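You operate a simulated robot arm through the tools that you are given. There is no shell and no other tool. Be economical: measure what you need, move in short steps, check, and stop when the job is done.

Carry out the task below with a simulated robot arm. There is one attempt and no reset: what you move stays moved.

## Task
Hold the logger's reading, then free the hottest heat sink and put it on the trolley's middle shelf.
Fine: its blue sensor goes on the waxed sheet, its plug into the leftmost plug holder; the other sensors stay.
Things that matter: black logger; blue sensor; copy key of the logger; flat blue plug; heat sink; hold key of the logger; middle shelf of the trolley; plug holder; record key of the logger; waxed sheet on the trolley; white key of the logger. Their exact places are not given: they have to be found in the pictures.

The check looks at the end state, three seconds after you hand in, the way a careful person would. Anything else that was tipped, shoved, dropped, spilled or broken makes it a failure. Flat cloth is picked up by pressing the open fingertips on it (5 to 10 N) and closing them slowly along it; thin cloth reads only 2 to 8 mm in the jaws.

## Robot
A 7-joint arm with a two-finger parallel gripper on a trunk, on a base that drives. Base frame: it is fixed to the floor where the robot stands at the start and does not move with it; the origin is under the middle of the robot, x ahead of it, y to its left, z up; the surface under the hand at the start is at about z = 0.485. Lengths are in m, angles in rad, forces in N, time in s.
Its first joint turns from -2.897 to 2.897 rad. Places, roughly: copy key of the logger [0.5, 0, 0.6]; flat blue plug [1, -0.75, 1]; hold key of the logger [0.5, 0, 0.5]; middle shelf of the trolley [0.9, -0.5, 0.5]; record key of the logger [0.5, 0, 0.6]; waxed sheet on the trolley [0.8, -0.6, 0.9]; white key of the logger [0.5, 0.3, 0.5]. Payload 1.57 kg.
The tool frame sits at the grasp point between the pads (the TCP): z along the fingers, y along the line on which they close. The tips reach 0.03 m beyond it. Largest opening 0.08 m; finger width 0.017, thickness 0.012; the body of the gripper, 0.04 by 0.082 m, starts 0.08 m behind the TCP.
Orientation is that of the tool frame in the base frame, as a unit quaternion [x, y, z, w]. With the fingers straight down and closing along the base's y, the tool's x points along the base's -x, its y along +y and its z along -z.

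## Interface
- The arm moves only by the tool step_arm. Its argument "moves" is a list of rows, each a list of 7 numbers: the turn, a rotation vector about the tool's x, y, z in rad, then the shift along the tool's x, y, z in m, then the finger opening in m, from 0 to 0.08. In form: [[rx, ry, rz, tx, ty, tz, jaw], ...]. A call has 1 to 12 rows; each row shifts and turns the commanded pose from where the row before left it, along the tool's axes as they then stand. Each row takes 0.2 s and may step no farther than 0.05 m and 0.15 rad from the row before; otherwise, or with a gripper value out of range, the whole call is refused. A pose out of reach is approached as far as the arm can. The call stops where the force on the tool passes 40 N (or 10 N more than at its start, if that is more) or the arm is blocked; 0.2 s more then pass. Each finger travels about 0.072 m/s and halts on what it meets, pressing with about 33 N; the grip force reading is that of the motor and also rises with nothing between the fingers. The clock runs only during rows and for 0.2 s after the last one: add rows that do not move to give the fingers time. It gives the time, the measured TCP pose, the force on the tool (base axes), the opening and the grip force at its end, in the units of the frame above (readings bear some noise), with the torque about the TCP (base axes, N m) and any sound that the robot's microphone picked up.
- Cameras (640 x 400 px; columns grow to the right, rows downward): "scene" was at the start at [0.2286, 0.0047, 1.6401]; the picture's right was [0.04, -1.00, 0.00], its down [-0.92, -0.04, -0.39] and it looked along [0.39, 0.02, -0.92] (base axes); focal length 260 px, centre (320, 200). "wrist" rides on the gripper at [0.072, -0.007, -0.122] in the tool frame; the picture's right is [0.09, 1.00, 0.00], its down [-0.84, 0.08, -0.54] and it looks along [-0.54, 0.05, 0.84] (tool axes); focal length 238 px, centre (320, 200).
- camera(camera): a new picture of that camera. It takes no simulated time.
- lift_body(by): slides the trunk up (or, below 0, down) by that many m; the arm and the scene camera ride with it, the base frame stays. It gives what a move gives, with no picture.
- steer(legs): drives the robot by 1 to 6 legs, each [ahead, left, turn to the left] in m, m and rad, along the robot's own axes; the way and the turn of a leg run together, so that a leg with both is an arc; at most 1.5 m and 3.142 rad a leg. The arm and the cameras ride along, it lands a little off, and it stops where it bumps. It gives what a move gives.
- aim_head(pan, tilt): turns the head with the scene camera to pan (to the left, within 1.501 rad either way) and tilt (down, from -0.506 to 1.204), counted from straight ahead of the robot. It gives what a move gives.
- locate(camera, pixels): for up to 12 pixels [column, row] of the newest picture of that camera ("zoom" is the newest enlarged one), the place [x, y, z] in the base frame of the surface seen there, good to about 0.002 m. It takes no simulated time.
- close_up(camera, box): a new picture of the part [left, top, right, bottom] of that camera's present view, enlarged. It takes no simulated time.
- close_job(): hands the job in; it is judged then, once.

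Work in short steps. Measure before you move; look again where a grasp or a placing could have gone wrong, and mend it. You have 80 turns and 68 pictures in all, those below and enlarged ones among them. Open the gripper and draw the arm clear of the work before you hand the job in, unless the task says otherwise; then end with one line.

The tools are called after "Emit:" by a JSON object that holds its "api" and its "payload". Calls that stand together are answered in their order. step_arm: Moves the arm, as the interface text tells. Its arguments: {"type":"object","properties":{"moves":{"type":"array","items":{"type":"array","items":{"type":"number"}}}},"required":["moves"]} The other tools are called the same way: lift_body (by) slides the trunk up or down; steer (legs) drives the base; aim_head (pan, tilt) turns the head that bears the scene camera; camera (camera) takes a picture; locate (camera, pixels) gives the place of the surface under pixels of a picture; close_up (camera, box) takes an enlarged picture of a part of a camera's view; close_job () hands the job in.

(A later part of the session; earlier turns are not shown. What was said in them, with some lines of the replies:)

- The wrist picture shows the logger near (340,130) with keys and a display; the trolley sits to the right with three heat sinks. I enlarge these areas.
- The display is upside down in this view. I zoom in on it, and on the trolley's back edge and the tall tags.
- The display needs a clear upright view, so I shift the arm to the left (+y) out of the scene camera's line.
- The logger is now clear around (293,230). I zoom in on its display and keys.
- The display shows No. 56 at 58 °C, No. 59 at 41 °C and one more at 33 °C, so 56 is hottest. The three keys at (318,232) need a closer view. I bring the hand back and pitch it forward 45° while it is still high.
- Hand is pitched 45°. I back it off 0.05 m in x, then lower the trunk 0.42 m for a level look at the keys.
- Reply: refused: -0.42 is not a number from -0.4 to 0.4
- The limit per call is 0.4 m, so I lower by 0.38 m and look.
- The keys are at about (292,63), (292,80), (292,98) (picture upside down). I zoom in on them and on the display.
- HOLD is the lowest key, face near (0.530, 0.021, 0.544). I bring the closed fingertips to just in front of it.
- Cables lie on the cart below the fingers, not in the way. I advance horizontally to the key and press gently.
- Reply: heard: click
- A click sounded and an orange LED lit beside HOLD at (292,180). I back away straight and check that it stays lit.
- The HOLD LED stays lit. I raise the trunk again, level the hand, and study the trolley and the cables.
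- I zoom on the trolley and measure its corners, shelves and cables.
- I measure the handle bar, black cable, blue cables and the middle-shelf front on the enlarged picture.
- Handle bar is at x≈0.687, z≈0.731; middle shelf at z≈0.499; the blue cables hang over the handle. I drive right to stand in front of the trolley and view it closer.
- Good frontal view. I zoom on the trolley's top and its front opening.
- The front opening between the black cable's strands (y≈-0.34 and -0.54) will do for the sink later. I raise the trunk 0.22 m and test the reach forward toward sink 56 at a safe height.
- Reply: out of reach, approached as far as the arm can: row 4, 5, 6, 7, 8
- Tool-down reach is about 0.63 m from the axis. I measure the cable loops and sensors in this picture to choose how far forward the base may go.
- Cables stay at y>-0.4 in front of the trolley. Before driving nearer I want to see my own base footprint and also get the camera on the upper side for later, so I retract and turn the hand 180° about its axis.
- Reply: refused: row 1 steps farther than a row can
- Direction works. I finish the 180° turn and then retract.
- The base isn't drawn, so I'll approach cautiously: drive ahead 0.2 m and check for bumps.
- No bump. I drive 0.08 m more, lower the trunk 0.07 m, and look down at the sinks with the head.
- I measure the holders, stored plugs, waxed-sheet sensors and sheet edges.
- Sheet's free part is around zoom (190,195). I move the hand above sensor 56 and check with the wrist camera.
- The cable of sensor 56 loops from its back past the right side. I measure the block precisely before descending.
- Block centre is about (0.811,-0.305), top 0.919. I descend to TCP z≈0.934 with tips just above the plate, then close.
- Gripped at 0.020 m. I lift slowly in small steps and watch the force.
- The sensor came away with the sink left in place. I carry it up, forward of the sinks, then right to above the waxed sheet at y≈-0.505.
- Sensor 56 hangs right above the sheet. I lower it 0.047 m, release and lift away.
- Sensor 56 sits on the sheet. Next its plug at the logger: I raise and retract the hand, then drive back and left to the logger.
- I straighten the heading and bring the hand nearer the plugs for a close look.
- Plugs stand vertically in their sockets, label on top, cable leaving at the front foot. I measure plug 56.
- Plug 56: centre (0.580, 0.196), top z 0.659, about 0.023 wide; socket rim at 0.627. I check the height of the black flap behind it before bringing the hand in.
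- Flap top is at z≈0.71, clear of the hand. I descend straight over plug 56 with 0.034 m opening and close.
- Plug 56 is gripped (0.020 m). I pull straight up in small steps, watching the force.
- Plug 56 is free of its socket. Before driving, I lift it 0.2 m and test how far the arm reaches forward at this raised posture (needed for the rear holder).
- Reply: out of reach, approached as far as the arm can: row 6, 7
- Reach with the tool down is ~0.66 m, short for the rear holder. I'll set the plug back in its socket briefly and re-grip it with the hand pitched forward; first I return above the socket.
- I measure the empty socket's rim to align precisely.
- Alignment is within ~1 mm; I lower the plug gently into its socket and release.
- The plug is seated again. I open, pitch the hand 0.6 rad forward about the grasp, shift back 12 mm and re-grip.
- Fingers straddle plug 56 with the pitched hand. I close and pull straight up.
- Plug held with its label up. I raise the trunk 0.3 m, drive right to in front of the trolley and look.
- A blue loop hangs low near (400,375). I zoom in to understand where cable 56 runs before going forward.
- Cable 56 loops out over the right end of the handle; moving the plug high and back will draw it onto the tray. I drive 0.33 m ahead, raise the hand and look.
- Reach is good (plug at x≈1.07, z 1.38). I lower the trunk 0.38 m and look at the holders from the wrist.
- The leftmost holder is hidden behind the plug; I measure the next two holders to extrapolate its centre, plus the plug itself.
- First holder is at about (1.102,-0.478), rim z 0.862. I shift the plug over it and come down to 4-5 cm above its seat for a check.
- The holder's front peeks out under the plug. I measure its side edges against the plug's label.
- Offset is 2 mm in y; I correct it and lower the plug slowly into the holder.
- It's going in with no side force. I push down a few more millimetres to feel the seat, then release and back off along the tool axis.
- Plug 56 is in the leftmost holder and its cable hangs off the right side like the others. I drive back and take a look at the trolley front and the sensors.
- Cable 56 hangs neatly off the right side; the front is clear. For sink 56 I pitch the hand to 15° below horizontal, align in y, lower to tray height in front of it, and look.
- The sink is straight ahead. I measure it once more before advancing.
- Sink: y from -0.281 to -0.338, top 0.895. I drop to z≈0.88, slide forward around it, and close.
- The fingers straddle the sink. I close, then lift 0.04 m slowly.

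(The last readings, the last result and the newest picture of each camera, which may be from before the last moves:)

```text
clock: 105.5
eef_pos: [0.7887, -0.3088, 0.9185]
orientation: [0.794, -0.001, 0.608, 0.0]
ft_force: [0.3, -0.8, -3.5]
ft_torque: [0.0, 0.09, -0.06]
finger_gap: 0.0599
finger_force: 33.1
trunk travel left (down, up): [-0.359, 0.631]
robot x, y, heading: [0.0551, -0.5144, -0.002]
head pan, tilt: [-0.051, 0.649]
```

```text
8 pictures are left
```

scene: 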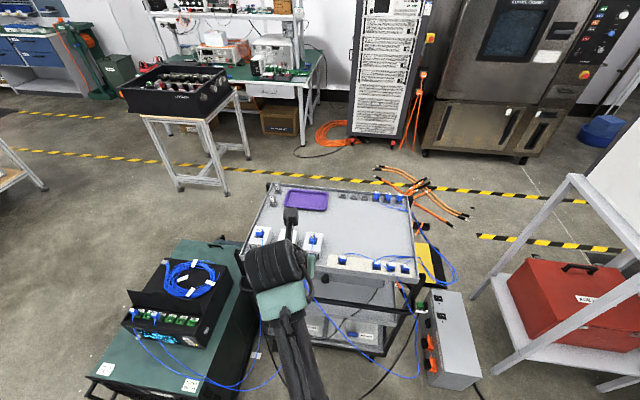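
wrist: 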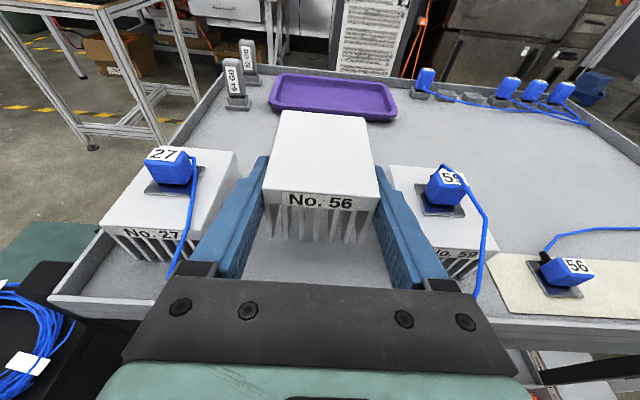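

Sink 56 is held firmly (0.060 m). I raise it, back the robot out, shift right so the hand is at y≈-0.46, and look at the front opening.

Emit:
{"api": "step_arm", "payload": {"moves": [[0, 0, 0, 0.0386, 0, -0.0104, 0.04], [0, 0, 0, 0, 0, 0, 0.04]]}}

Emit:
{"api": "steer", "payload": {"legs": [[-0.27, 0, 0], [0, -0.15, 0]]}}

Emit:
{"api": "aim_head", "payload": {"pan": 0.15, "tilt": 0.5}}

Emit:
{"api": "camera", "payload": {"camera": "scene"}}

```text
clock: 106.0
eef_pos: [0.7905, -0.3093, 0.9615]
orientation: [0.793, -0.001, 0.609, 0.0]
ft_force: [-0.4, 0.2, -3.0]
ft_torque: [-0.02, 0.1, -0.03]
finger_gap: 0.0601
finger_force: 33.5
trunk travel left (down, up): [-0.359, 0.631]
robot x, y, heading: [0.0525, -0.5163, -0.001]
head pan, tilt: [-0.051, 0.649]
```

```text
clock: 108.9
eef_pos: [0.5249, -0.46, 0.9623]
orientation: [0.793, -0.002, 0.609, 0.001]
ft_force: [0.1, -0.3, -3.0]
ft_torque: [-0.01, 0.08, -0.01]
finger_gap: 0.0595
finger_force: 33.1
trunk travel left (down, up): [-0.359, 0.631]
robot x, y, heading: [-0.2131, -0.6656, -0.007]
head pan, tilt: [-0.051, 0.649]
```

```text
clock: 109.7
eef_pos: [0.5257, -0.4607, 0.9614]
orientation: [0.793, -0.003, 0.609, 0.003]
ft_force: [0.4, -0.5, -3.2]
ft_torque: [0.01, 0.08, 0.0]
finger_gap: 0.0599
finger_force: 33.3
trunk travel left (down, up): [-0.359, 0.631]
robot x, y, heading: [-0.2161, -0.6682, -0.005]
head pan, tilt: [0.15, 0.499]
```

```text
7 pictures are left
```

scene: 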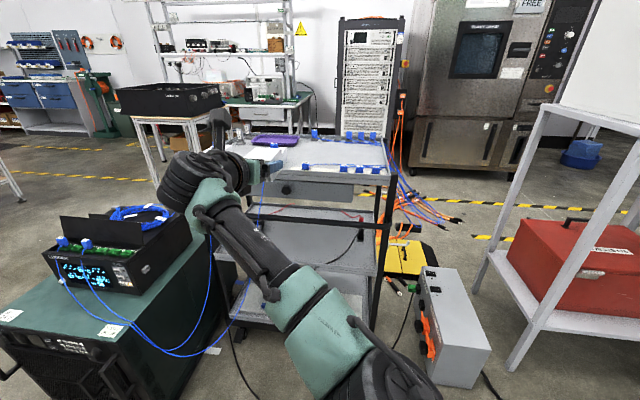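

The arm currently reaches in from the right, so its wrist would come near cables 27/59. I line the arm up straight: hand moved right 0.2 m relative to the base, base moved left 0.2 m.

Emit:
{"api": "step_arm", "payload": {"moves": [[0, 0, 0, 0, 0.05, 0, 0.04], [0, 0, 0, 0, 0.05, 0, 0.04], [0, 0, 0, 0, 0.05, 0, 0.04], [0, 0, 0, 0, 0.05, 0, 0.04], [0, 0, 0, 0, 0, 0, 0.04]]}}

Emit:
{"api": "steer", "payload": {"legs": [[0, 0.2, 0.005]]}}

Emit:
{"api": "lift_body", "payload": {"by": -0.25}}

Emit:
{"api": "camera", "payload": {"camera": "scene"}}

```text
clock: 110.8
eef_pos: [0.5206, -0.6596, 0.9614]
orientation: [0.793, -0.002, 0.609, 0.001]
ft_force: [-0.7, 0.6, -3.6]
ft_torque: [-0.04, 0.05, -0.01]
finger_gap: 0.0597
finger_force: 32.9
trunk travel left (down, up): [-0.359, 0.631]
robot x, y, heading: [-0.2128, -0.6694, -0.003]
head pan, tilt: [0.15, 0.499]
```

```text
clock: 112.5
eef_pos: [0.5228, -0.456, 0.9609]
orientation: [0.794, 0.0, 0.608, 0.0]
ft_force: [-0.4, 0.4, -3.2]
ft_torque: [-0.02, 0.05, 0.01]
finger_gap: 0.0596
finger_force: 33.2
trunk travel left (down, up): [-0.359, 0.631]
robot x, y, heading: [-0.2132, -0.4701, -0.001]
head pan, tilt: [0.15, 0.499]
```

```text
clock: 115.0
eef_pos: [0.5227, -0.4558, 0.7107]
orientation: [0.794, -0.001, 0.608, 0.0]
ft_force: [-0.4, -0.8, -2.7]
ft_torque: [0.0, 0.05, -0.02]
finger_gap: 0.0598
finger_force: 32.7
trunk travel left (down, up): [-0.109, 0.881]
robot x, y, heading: [-0.2161, -0.4704, -0.002]
head pan, tilt: [0.15, 0.499]
```

```text
6 pictures are left
```

scene: 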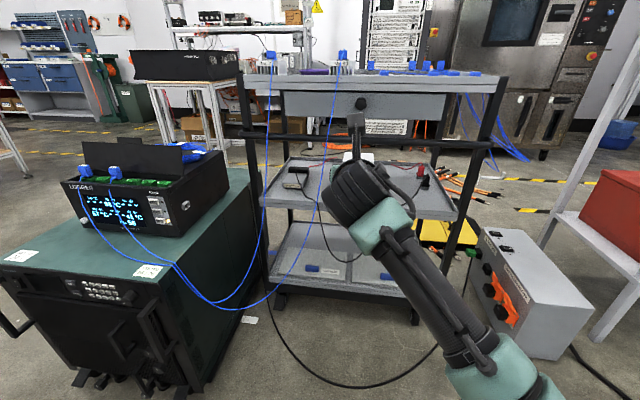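

Trunk has 0.109 m left downward; the arm will do the rest. I measure cable 59 and the opening relative to the hand's path.

Emit:
{"api": "locate", "payload": {"camera": "scene", "pixels": [[331, 115], [325, 158], [320, 190], [313, 220], [300, 250], [323, 225], [317, 190], [415, 195], [310, 205], [440, 215], [335, 135], [400, 140]]}}

Emit:
{"api": "close_up", "payload": {"camera": "scene", "box": [240, 70, 480, 290]}}

Emit:
{"api": "locate", "payload": {"camera": "zoom", "pixels": [[265, 60], [250, 130], [238, 180], [215, 250], [195, 190], [225, 265], [245, 300], [400, 200], [330, 230], [270, 160], [420, 265], [330, 270]]}}

```text
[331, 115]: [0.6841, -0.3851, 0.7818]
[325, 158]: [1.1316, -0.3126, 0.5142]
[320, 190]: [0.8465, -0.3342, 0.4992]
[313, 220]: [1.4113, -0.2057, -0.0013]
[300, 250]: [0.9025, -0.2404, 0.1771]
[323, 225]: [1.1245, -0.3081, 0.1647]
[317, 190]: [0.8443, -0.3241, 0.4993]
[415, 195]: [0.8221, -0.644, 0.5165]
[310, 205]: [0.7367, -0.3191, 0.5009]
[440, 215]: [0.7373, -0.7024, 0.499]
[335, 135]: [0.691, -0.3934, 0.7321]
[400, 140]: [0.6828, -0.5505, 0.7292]
```

```text
1.82 times, centred on (360, 180) of scene
```

zoom: 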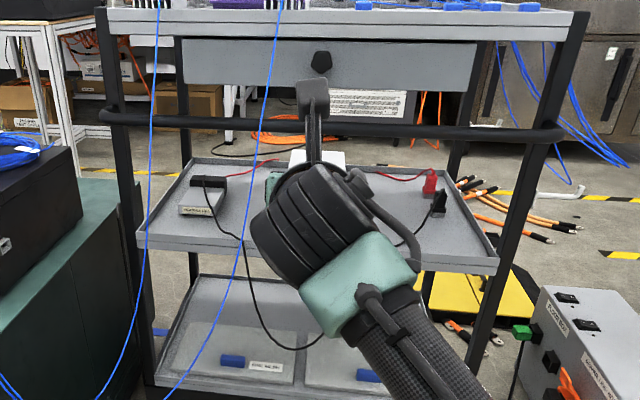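

```text
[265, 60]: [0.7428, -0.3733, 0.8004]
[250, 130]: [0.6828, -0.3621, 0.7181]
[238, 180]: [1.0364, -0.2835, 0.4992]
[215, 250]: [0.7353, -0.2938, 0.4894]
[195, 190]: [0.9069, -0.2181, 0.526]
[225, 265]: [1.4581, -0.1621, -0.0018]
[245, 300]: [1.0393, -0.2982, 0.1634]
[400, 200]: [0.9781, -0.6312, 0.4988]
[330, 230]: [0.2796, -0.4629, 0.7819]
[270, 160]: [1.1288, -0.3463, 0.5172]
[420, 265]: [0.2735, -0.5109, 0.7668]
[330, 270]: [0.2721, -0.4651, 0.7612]
```

Cable 59 crosses the handle at y≈-0.37, left of the hand's path; the lip is at z≈0.505. I check the height of the camera bracket on the hand (zoom 312,82), lower trunk 0.08 m.

Emit:
{"api": "locate", "payload": {"camera": "zoom", "pixels": [[312, 82], [305, 95], [314, 120], [315, 150], [290, 200], [340, 175], [362, 180]]}}

Emit:
{"api": "lift_body", "payload": {"by": -0.08}}

```text
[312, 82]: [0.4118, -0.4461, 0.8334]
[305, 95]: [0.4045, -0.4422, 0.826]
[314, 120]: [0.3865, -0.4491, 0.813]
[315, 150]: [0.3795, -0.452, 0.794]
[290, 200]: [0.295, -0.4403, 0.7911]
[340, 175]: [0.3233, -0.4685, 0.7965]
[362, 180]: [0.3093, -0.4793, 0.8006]
```

```text
clock: 116.2
eef_pos: [0.5225, -0.4574, 0.631]
orientation: [0.794, -0.001, 0.608, 0.0]
ft_force: [-0.6, 0.3, -3.8]
ft_torque: [0.02, 0.11, 0.01]
finger_gap: 0.06
finger_force: 32.9
trunk travel left (down, up): [-0.029, 0.961]
robot x, y, heading: [-0.211, -0.4694, -0.006]
head pan, tilt: [0.15, 0.499]
```

Bracket top will be ~0.675 with the handle's underside at ~0.71: it fits. I lower the arm 0.081 m and drive forward 0.18 m.

Emit:
{"api": "step_arm", "payload": {"moves": [[0, 0, 0, -0.0391, 0, 0.0106, 0.04], [0, 0, 0, -0.0391, 0, 0.0106, 0.04], [0, 0, 0, 0, 0, 0, 0.04]]}}

Emit:
{"api": "steer", "payload": {"legs": [[0.15, 0, 0.004]]}}

Emit:
{"api": "camera", "payload": {"camera": "wrist"}}

```text
clock: 117.0
eef_pos: [0.5214, -0.4567, 0.552]
orientation: [0.793, 0.001, 0.609, -0.001]
ft_force: [-0.5, 0.9, -2.3]
ft_torque: [0.02, 0.1, -0.02]
finger_gap: 0.0598
finger_force: 33.4
trunk travel left (down, up): [-0.029, 0.961]
robot x, y, heading: [-0.214, -0.4684, -0.002]
head pan, tilt: [0.15, 0.499]
```

```text
clock: 118.4
eef_pos: [0.6715, -0.4519, 0.5515]
orientation: [0.794, 0.001, 0.608, -0.002]
ft_force: [0.7, 0.2, -3.3]
ft_torque: [0.0, 0.06, 0.04]
finger_gap: 0.0596
finger_force: 33.2
trunk travel left (down, up): [-0.029, 0.961]
robot x, y, heading: [-0.0598, -0.4693, 0.009]
head pan, tilt: [0.15, 0.499]
```

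```text
4 pictures are left
```

wrist: 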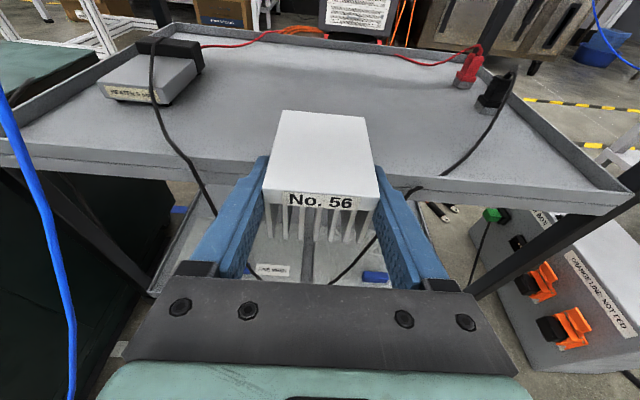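

The view is clear; black strands cross the lip near (205,190) and (412,190). I measure them to centre the hand.

Emit:
{"api": "locate", "payload": {"camera": "wrist", "pixels": [[207, 195], [190, 165], [413, 190], [440, 173], [470, 155], [240, 160], [430, 180], [270, 185], [372, 190], [320, 112], [170, 145], [250, 150]]}}

```text
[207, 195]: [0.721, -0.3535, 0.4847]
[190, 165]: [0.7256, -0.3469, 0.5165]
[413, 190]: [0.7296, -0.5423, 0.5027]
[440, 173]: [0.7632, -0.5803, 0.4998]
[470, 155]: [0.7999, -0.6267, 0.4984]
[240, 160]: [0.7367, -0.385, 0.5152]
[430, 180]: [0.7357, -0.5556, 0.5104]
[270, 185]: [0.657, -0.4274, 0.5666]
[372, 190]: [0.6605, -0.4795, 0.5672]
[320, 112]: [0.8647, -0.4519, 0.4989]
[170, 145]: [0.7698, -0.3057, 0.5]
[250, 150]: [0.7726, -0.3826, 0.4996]
```

Lip top is 0.515, strands at y -0.35 and -0.545, hand at -0.452: well centred. I raise 5 mm and drive 0.11 m in.

Emit:
{"api": "step_arm", "payload": {"moves": [[0, 0, 0, 0.0053, 0, -0.0014, 0.04], [0, 0, 0, 0, 0, 0, 0.04]]}}

Emit:
{"api": "steer", "payload": {"legs": [[0.11, 0, -0.006]]}}

```text
clock: 119.0
eef_pos: [0.6718, -0.4518, 0.5564]
orientation: [0.794, 0.001, 0.608, -0.002]
ft_force: [-0.5, -0.1, -3.1]
ft_torque: [0.0, 0.05, -0.01]
finger_gap: 0.0597
finger_force: 32.9
trunk travel left (down, up): [-0.029, 0.961]
robot x, y, heading: [-0.0597, -0.4697, 0.007]
head pan, tilt: [0.15, 0.499]
```

```text
clock: 120.2
eef_pos: [0.7794, -0.4559, 0.5575]
orientation: [0.794, -0.001, 0.607, 0.0]
ft_force: [0.5, -0.1, -3.1]
ft_torque: [-0.02, 0.06, -0.04]
finger_gap: 0.0599
finger_force: 33.2
trunk travel left (down, up): [-0.029, 0.961]
robot x, y, heading: [0.047, -0.47, 0.0]
head pan, tilt: [0.15, 0.499]
```

No bump. I lower the sink onto the shelf in small steps and watch the force.

Emit:
{"api": "step_arm", "payload": {"moves": [[0, 0, 0, -0.0135, 0, 0.0036, 0.04], [0, 0, 0, -0.0087, 0, 0.0023, 0.04], [0, 0, 0, -0.0029, 0, 0.0008, 0.04], [0, 0, 0, -0.0019, 0, 0.0005, 0.04], [0, 0, 0, 0, 0, 0, 0.04]]}}

```text
clock: 121.4
eef_pos: [0.7798, -0.4578, 0.5312]
orientation: [0.794, -0.001, 0.608, 0.001]
ft_force: [1.3, 0.5, -0.2]
ft_torque: [-0.03, -0.15, 0.08]
finger_gap: 0.06
finger_force: 33.1
trunk travel left (down, up): [-0.029, 0.961]
robot x, y, heading: [0.0465, -0.4695, -0.006]
head pan, tilt: [0.15, 0.499]
```

The weight has come off the hand (contact). One more millimetre, then I open fully and retreat straight back along x.

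Emit:
{"api": "step_arm", "payload": {"moves": [[0, 0, 0, -0.001, 0, 0.0003, 0.04], [0, 0, 0, 0, 0, 0, 0.062], [0, 0, 0, 0, 0, 0, 0.07], [0, 0, 0, 0, 0, 0, 0.078], [0, 0, 0, 0, 0, 0, 0.078]]}}

Emit:
{"api": "camera", "payload": {"camera": "wrist"}}

```text
clock: 122.6
eef_pos: [0.7799, -0.4579, 0.5285]
orientation: [0.794, -0.001, 0.608, 0.0]
ft_force: [-1.4, 0.2, -0.2]
ft_torque: [-0.01, -0.03, 0.01]
finger_gap: 0.0778
finger_force: 0.0
trunk travel left (down, up): [-0.029, 0.961]
robot x, y, heading: [0.0463, -0.4687, -0.001]
head pan, tilt: [0.15, 0.499]
```

```text
3 pictures are left
```

wrist: 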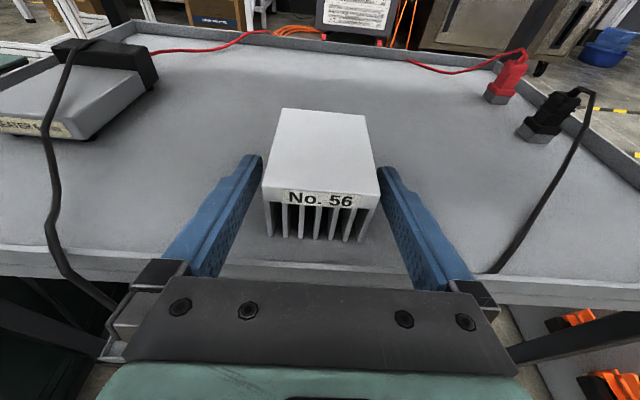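

Sink 56 stands flat on the middle shelf, fingers clear. I raise 25 mm to clear the lip, then drive straight back.

Emit:
{"api": "step_arm", "payload": {"moves": [[0, 0, 0, 0.0125, 0, -0.0034, 0.078], [0, 0, 0, 0.0125, 0, -0.0034, 0.078], [0, 0, 0, 0, 0, 0, 0.078]]}}

Emit:
{"api": "steer", "payload": {"legs": [[-0.35, 0, 0]]}}

Emit:
{"api": "lift_body", "payload": {"by": 0.4}}

Emit:
{"api": "step_arm", "payload": {"moves": [[0, 0, 0, 0, 0.05, 0, 0.078], [0, 0, 0, 0, 0.05, 0, 0.078], [0, 0, 0, 0, 0.05, 0, 0.078], [0, 0, 0, 0, 0.05, 0, 0.078], [0, 0, 0, 0, 0.05, 0, 0.078], [0, 0, 0, 0, 0.05, 0, 0.078]]}}

Emit:
{"api": "camera", "payload": {"camera": "scene"}}

```text
clock: 123.4
eef_pos: [0.78, -0.4572, 0.5551]
orientation: [0.793, -0.001, 0.609, 0.0]
ft_force: [-0.4, -0.3, 0.2]
ft_torque: [-0.02, -0.02, -0.01]
finger_gap: 0.0777
finger_force: 0.0
trunk travel left (down, up): [-0.029, 0.961]
robot x, y, heading: [0.0491, -0.47, 0.001]
head pan, tilt: [0.15, 0.499]
```

```text
clock: 125.7
eef_pos: [0.4241, -0.4548, 0.5544]
orientation: [0.794, 0.0, 0.608, -0.001]
ft_force: [-0.5, -0.3, -0.6]
ft_torque: [0.02, -0.03, 0.03]
finger_gap: 0.0782
finger_force: 0.2
trunk travel left (down, up): [-0.029, 0.961]
robot x, y, heading: [-0.3038, -0.4684, 0.007]
head pan, tilt: [0.15, 0.499]
```

```text
clock: 129.5
eef_pos: [0.4241, -0.4541, 0.9545]
orientation: [0.794, 0.001, 0.608, -0.002]
ft_force: [0.2, -0.9, 0.3]
ft_torque: [-0.01, -0.02, 0.03]
finger_gap: 0.078
finger_force: 0.1
trunk travel left (down, up): [-0.429, 0.561]
robot x, y, heading: [-0.3074, -0.4688, 0.003]
head pan, tilt: [0.15, 0.499]
```

```text
clock: 130.9
eef_pos: [0.4259, -0.7545, 0.9543]
orientation: [0.794, 0.001, 0.608, -0.003]
ft_force: [-0.3, 0.3, 0.7]
ft_torque: [0.01, 0.0, 0.04]
finger_gap: 0.0779
finger_force: 0.2
trunk travel left (down, up): [-0.429, 0.561]
robot x, y, heading: [-0.3095, -0.4693, 0.0]
head pan, tilt: [0.15, 0.499]
```

```text
2 pictures are left
```

scene: 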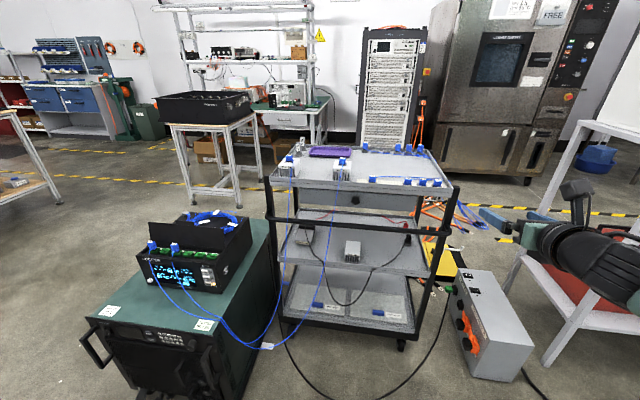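

Sink 56 stands on the middle shelf. A last enlarged look confirms the trolley's and logger's final state.

Emit:
{"api": "close_up", "payload": {"camera": "scene", "box": [260, 130, 470, 270]}}

Emit:
{"api": "close_up", "payload": {"camera": "scene", "box": [130, 205, 250, 300]}}

```text
2.86 times, centred on (365, 200) of scene
```

zoom: 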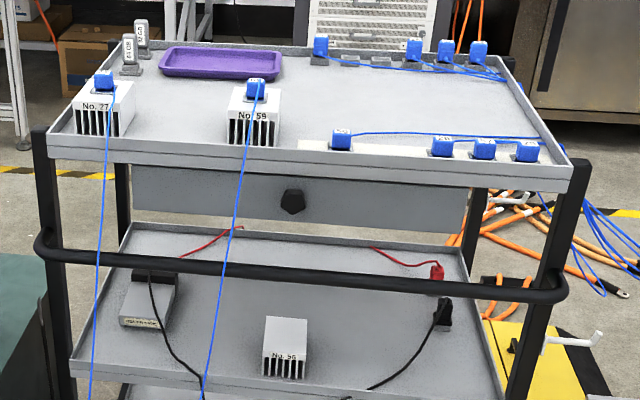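

```text
4.21 times, centred on (190, 252) of scene
```

zoom: 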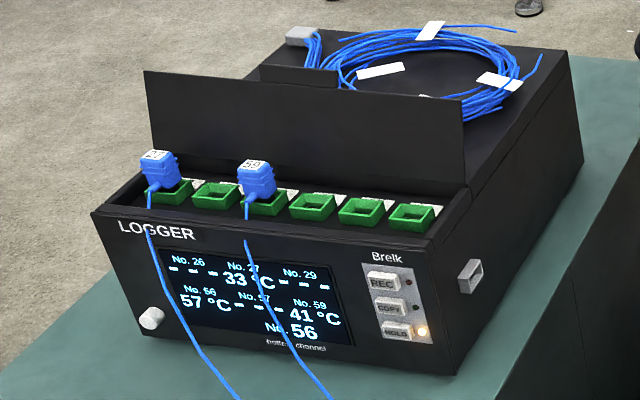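

The reading is held (HOLD LED lit, 57 °C frozen). Sensor 56 is on the waxed sheet, plug 56 is in the leftmost holder, sink 56 is on the middle shelf, and the gripper is open and clear, so I hand in.

Emit:
{"api": "close_job", "payload": {}}

```text
The job is handed in.
```

The job is handed in: the logger's reading is held, and heat sink No. 56, the hottest at 57 °C, is on the trolley's middle shelf. Its blue sensor is on the waxed sheet and its plug is in the leftmost plug holder. The other sensors are still in place in the last pictures.
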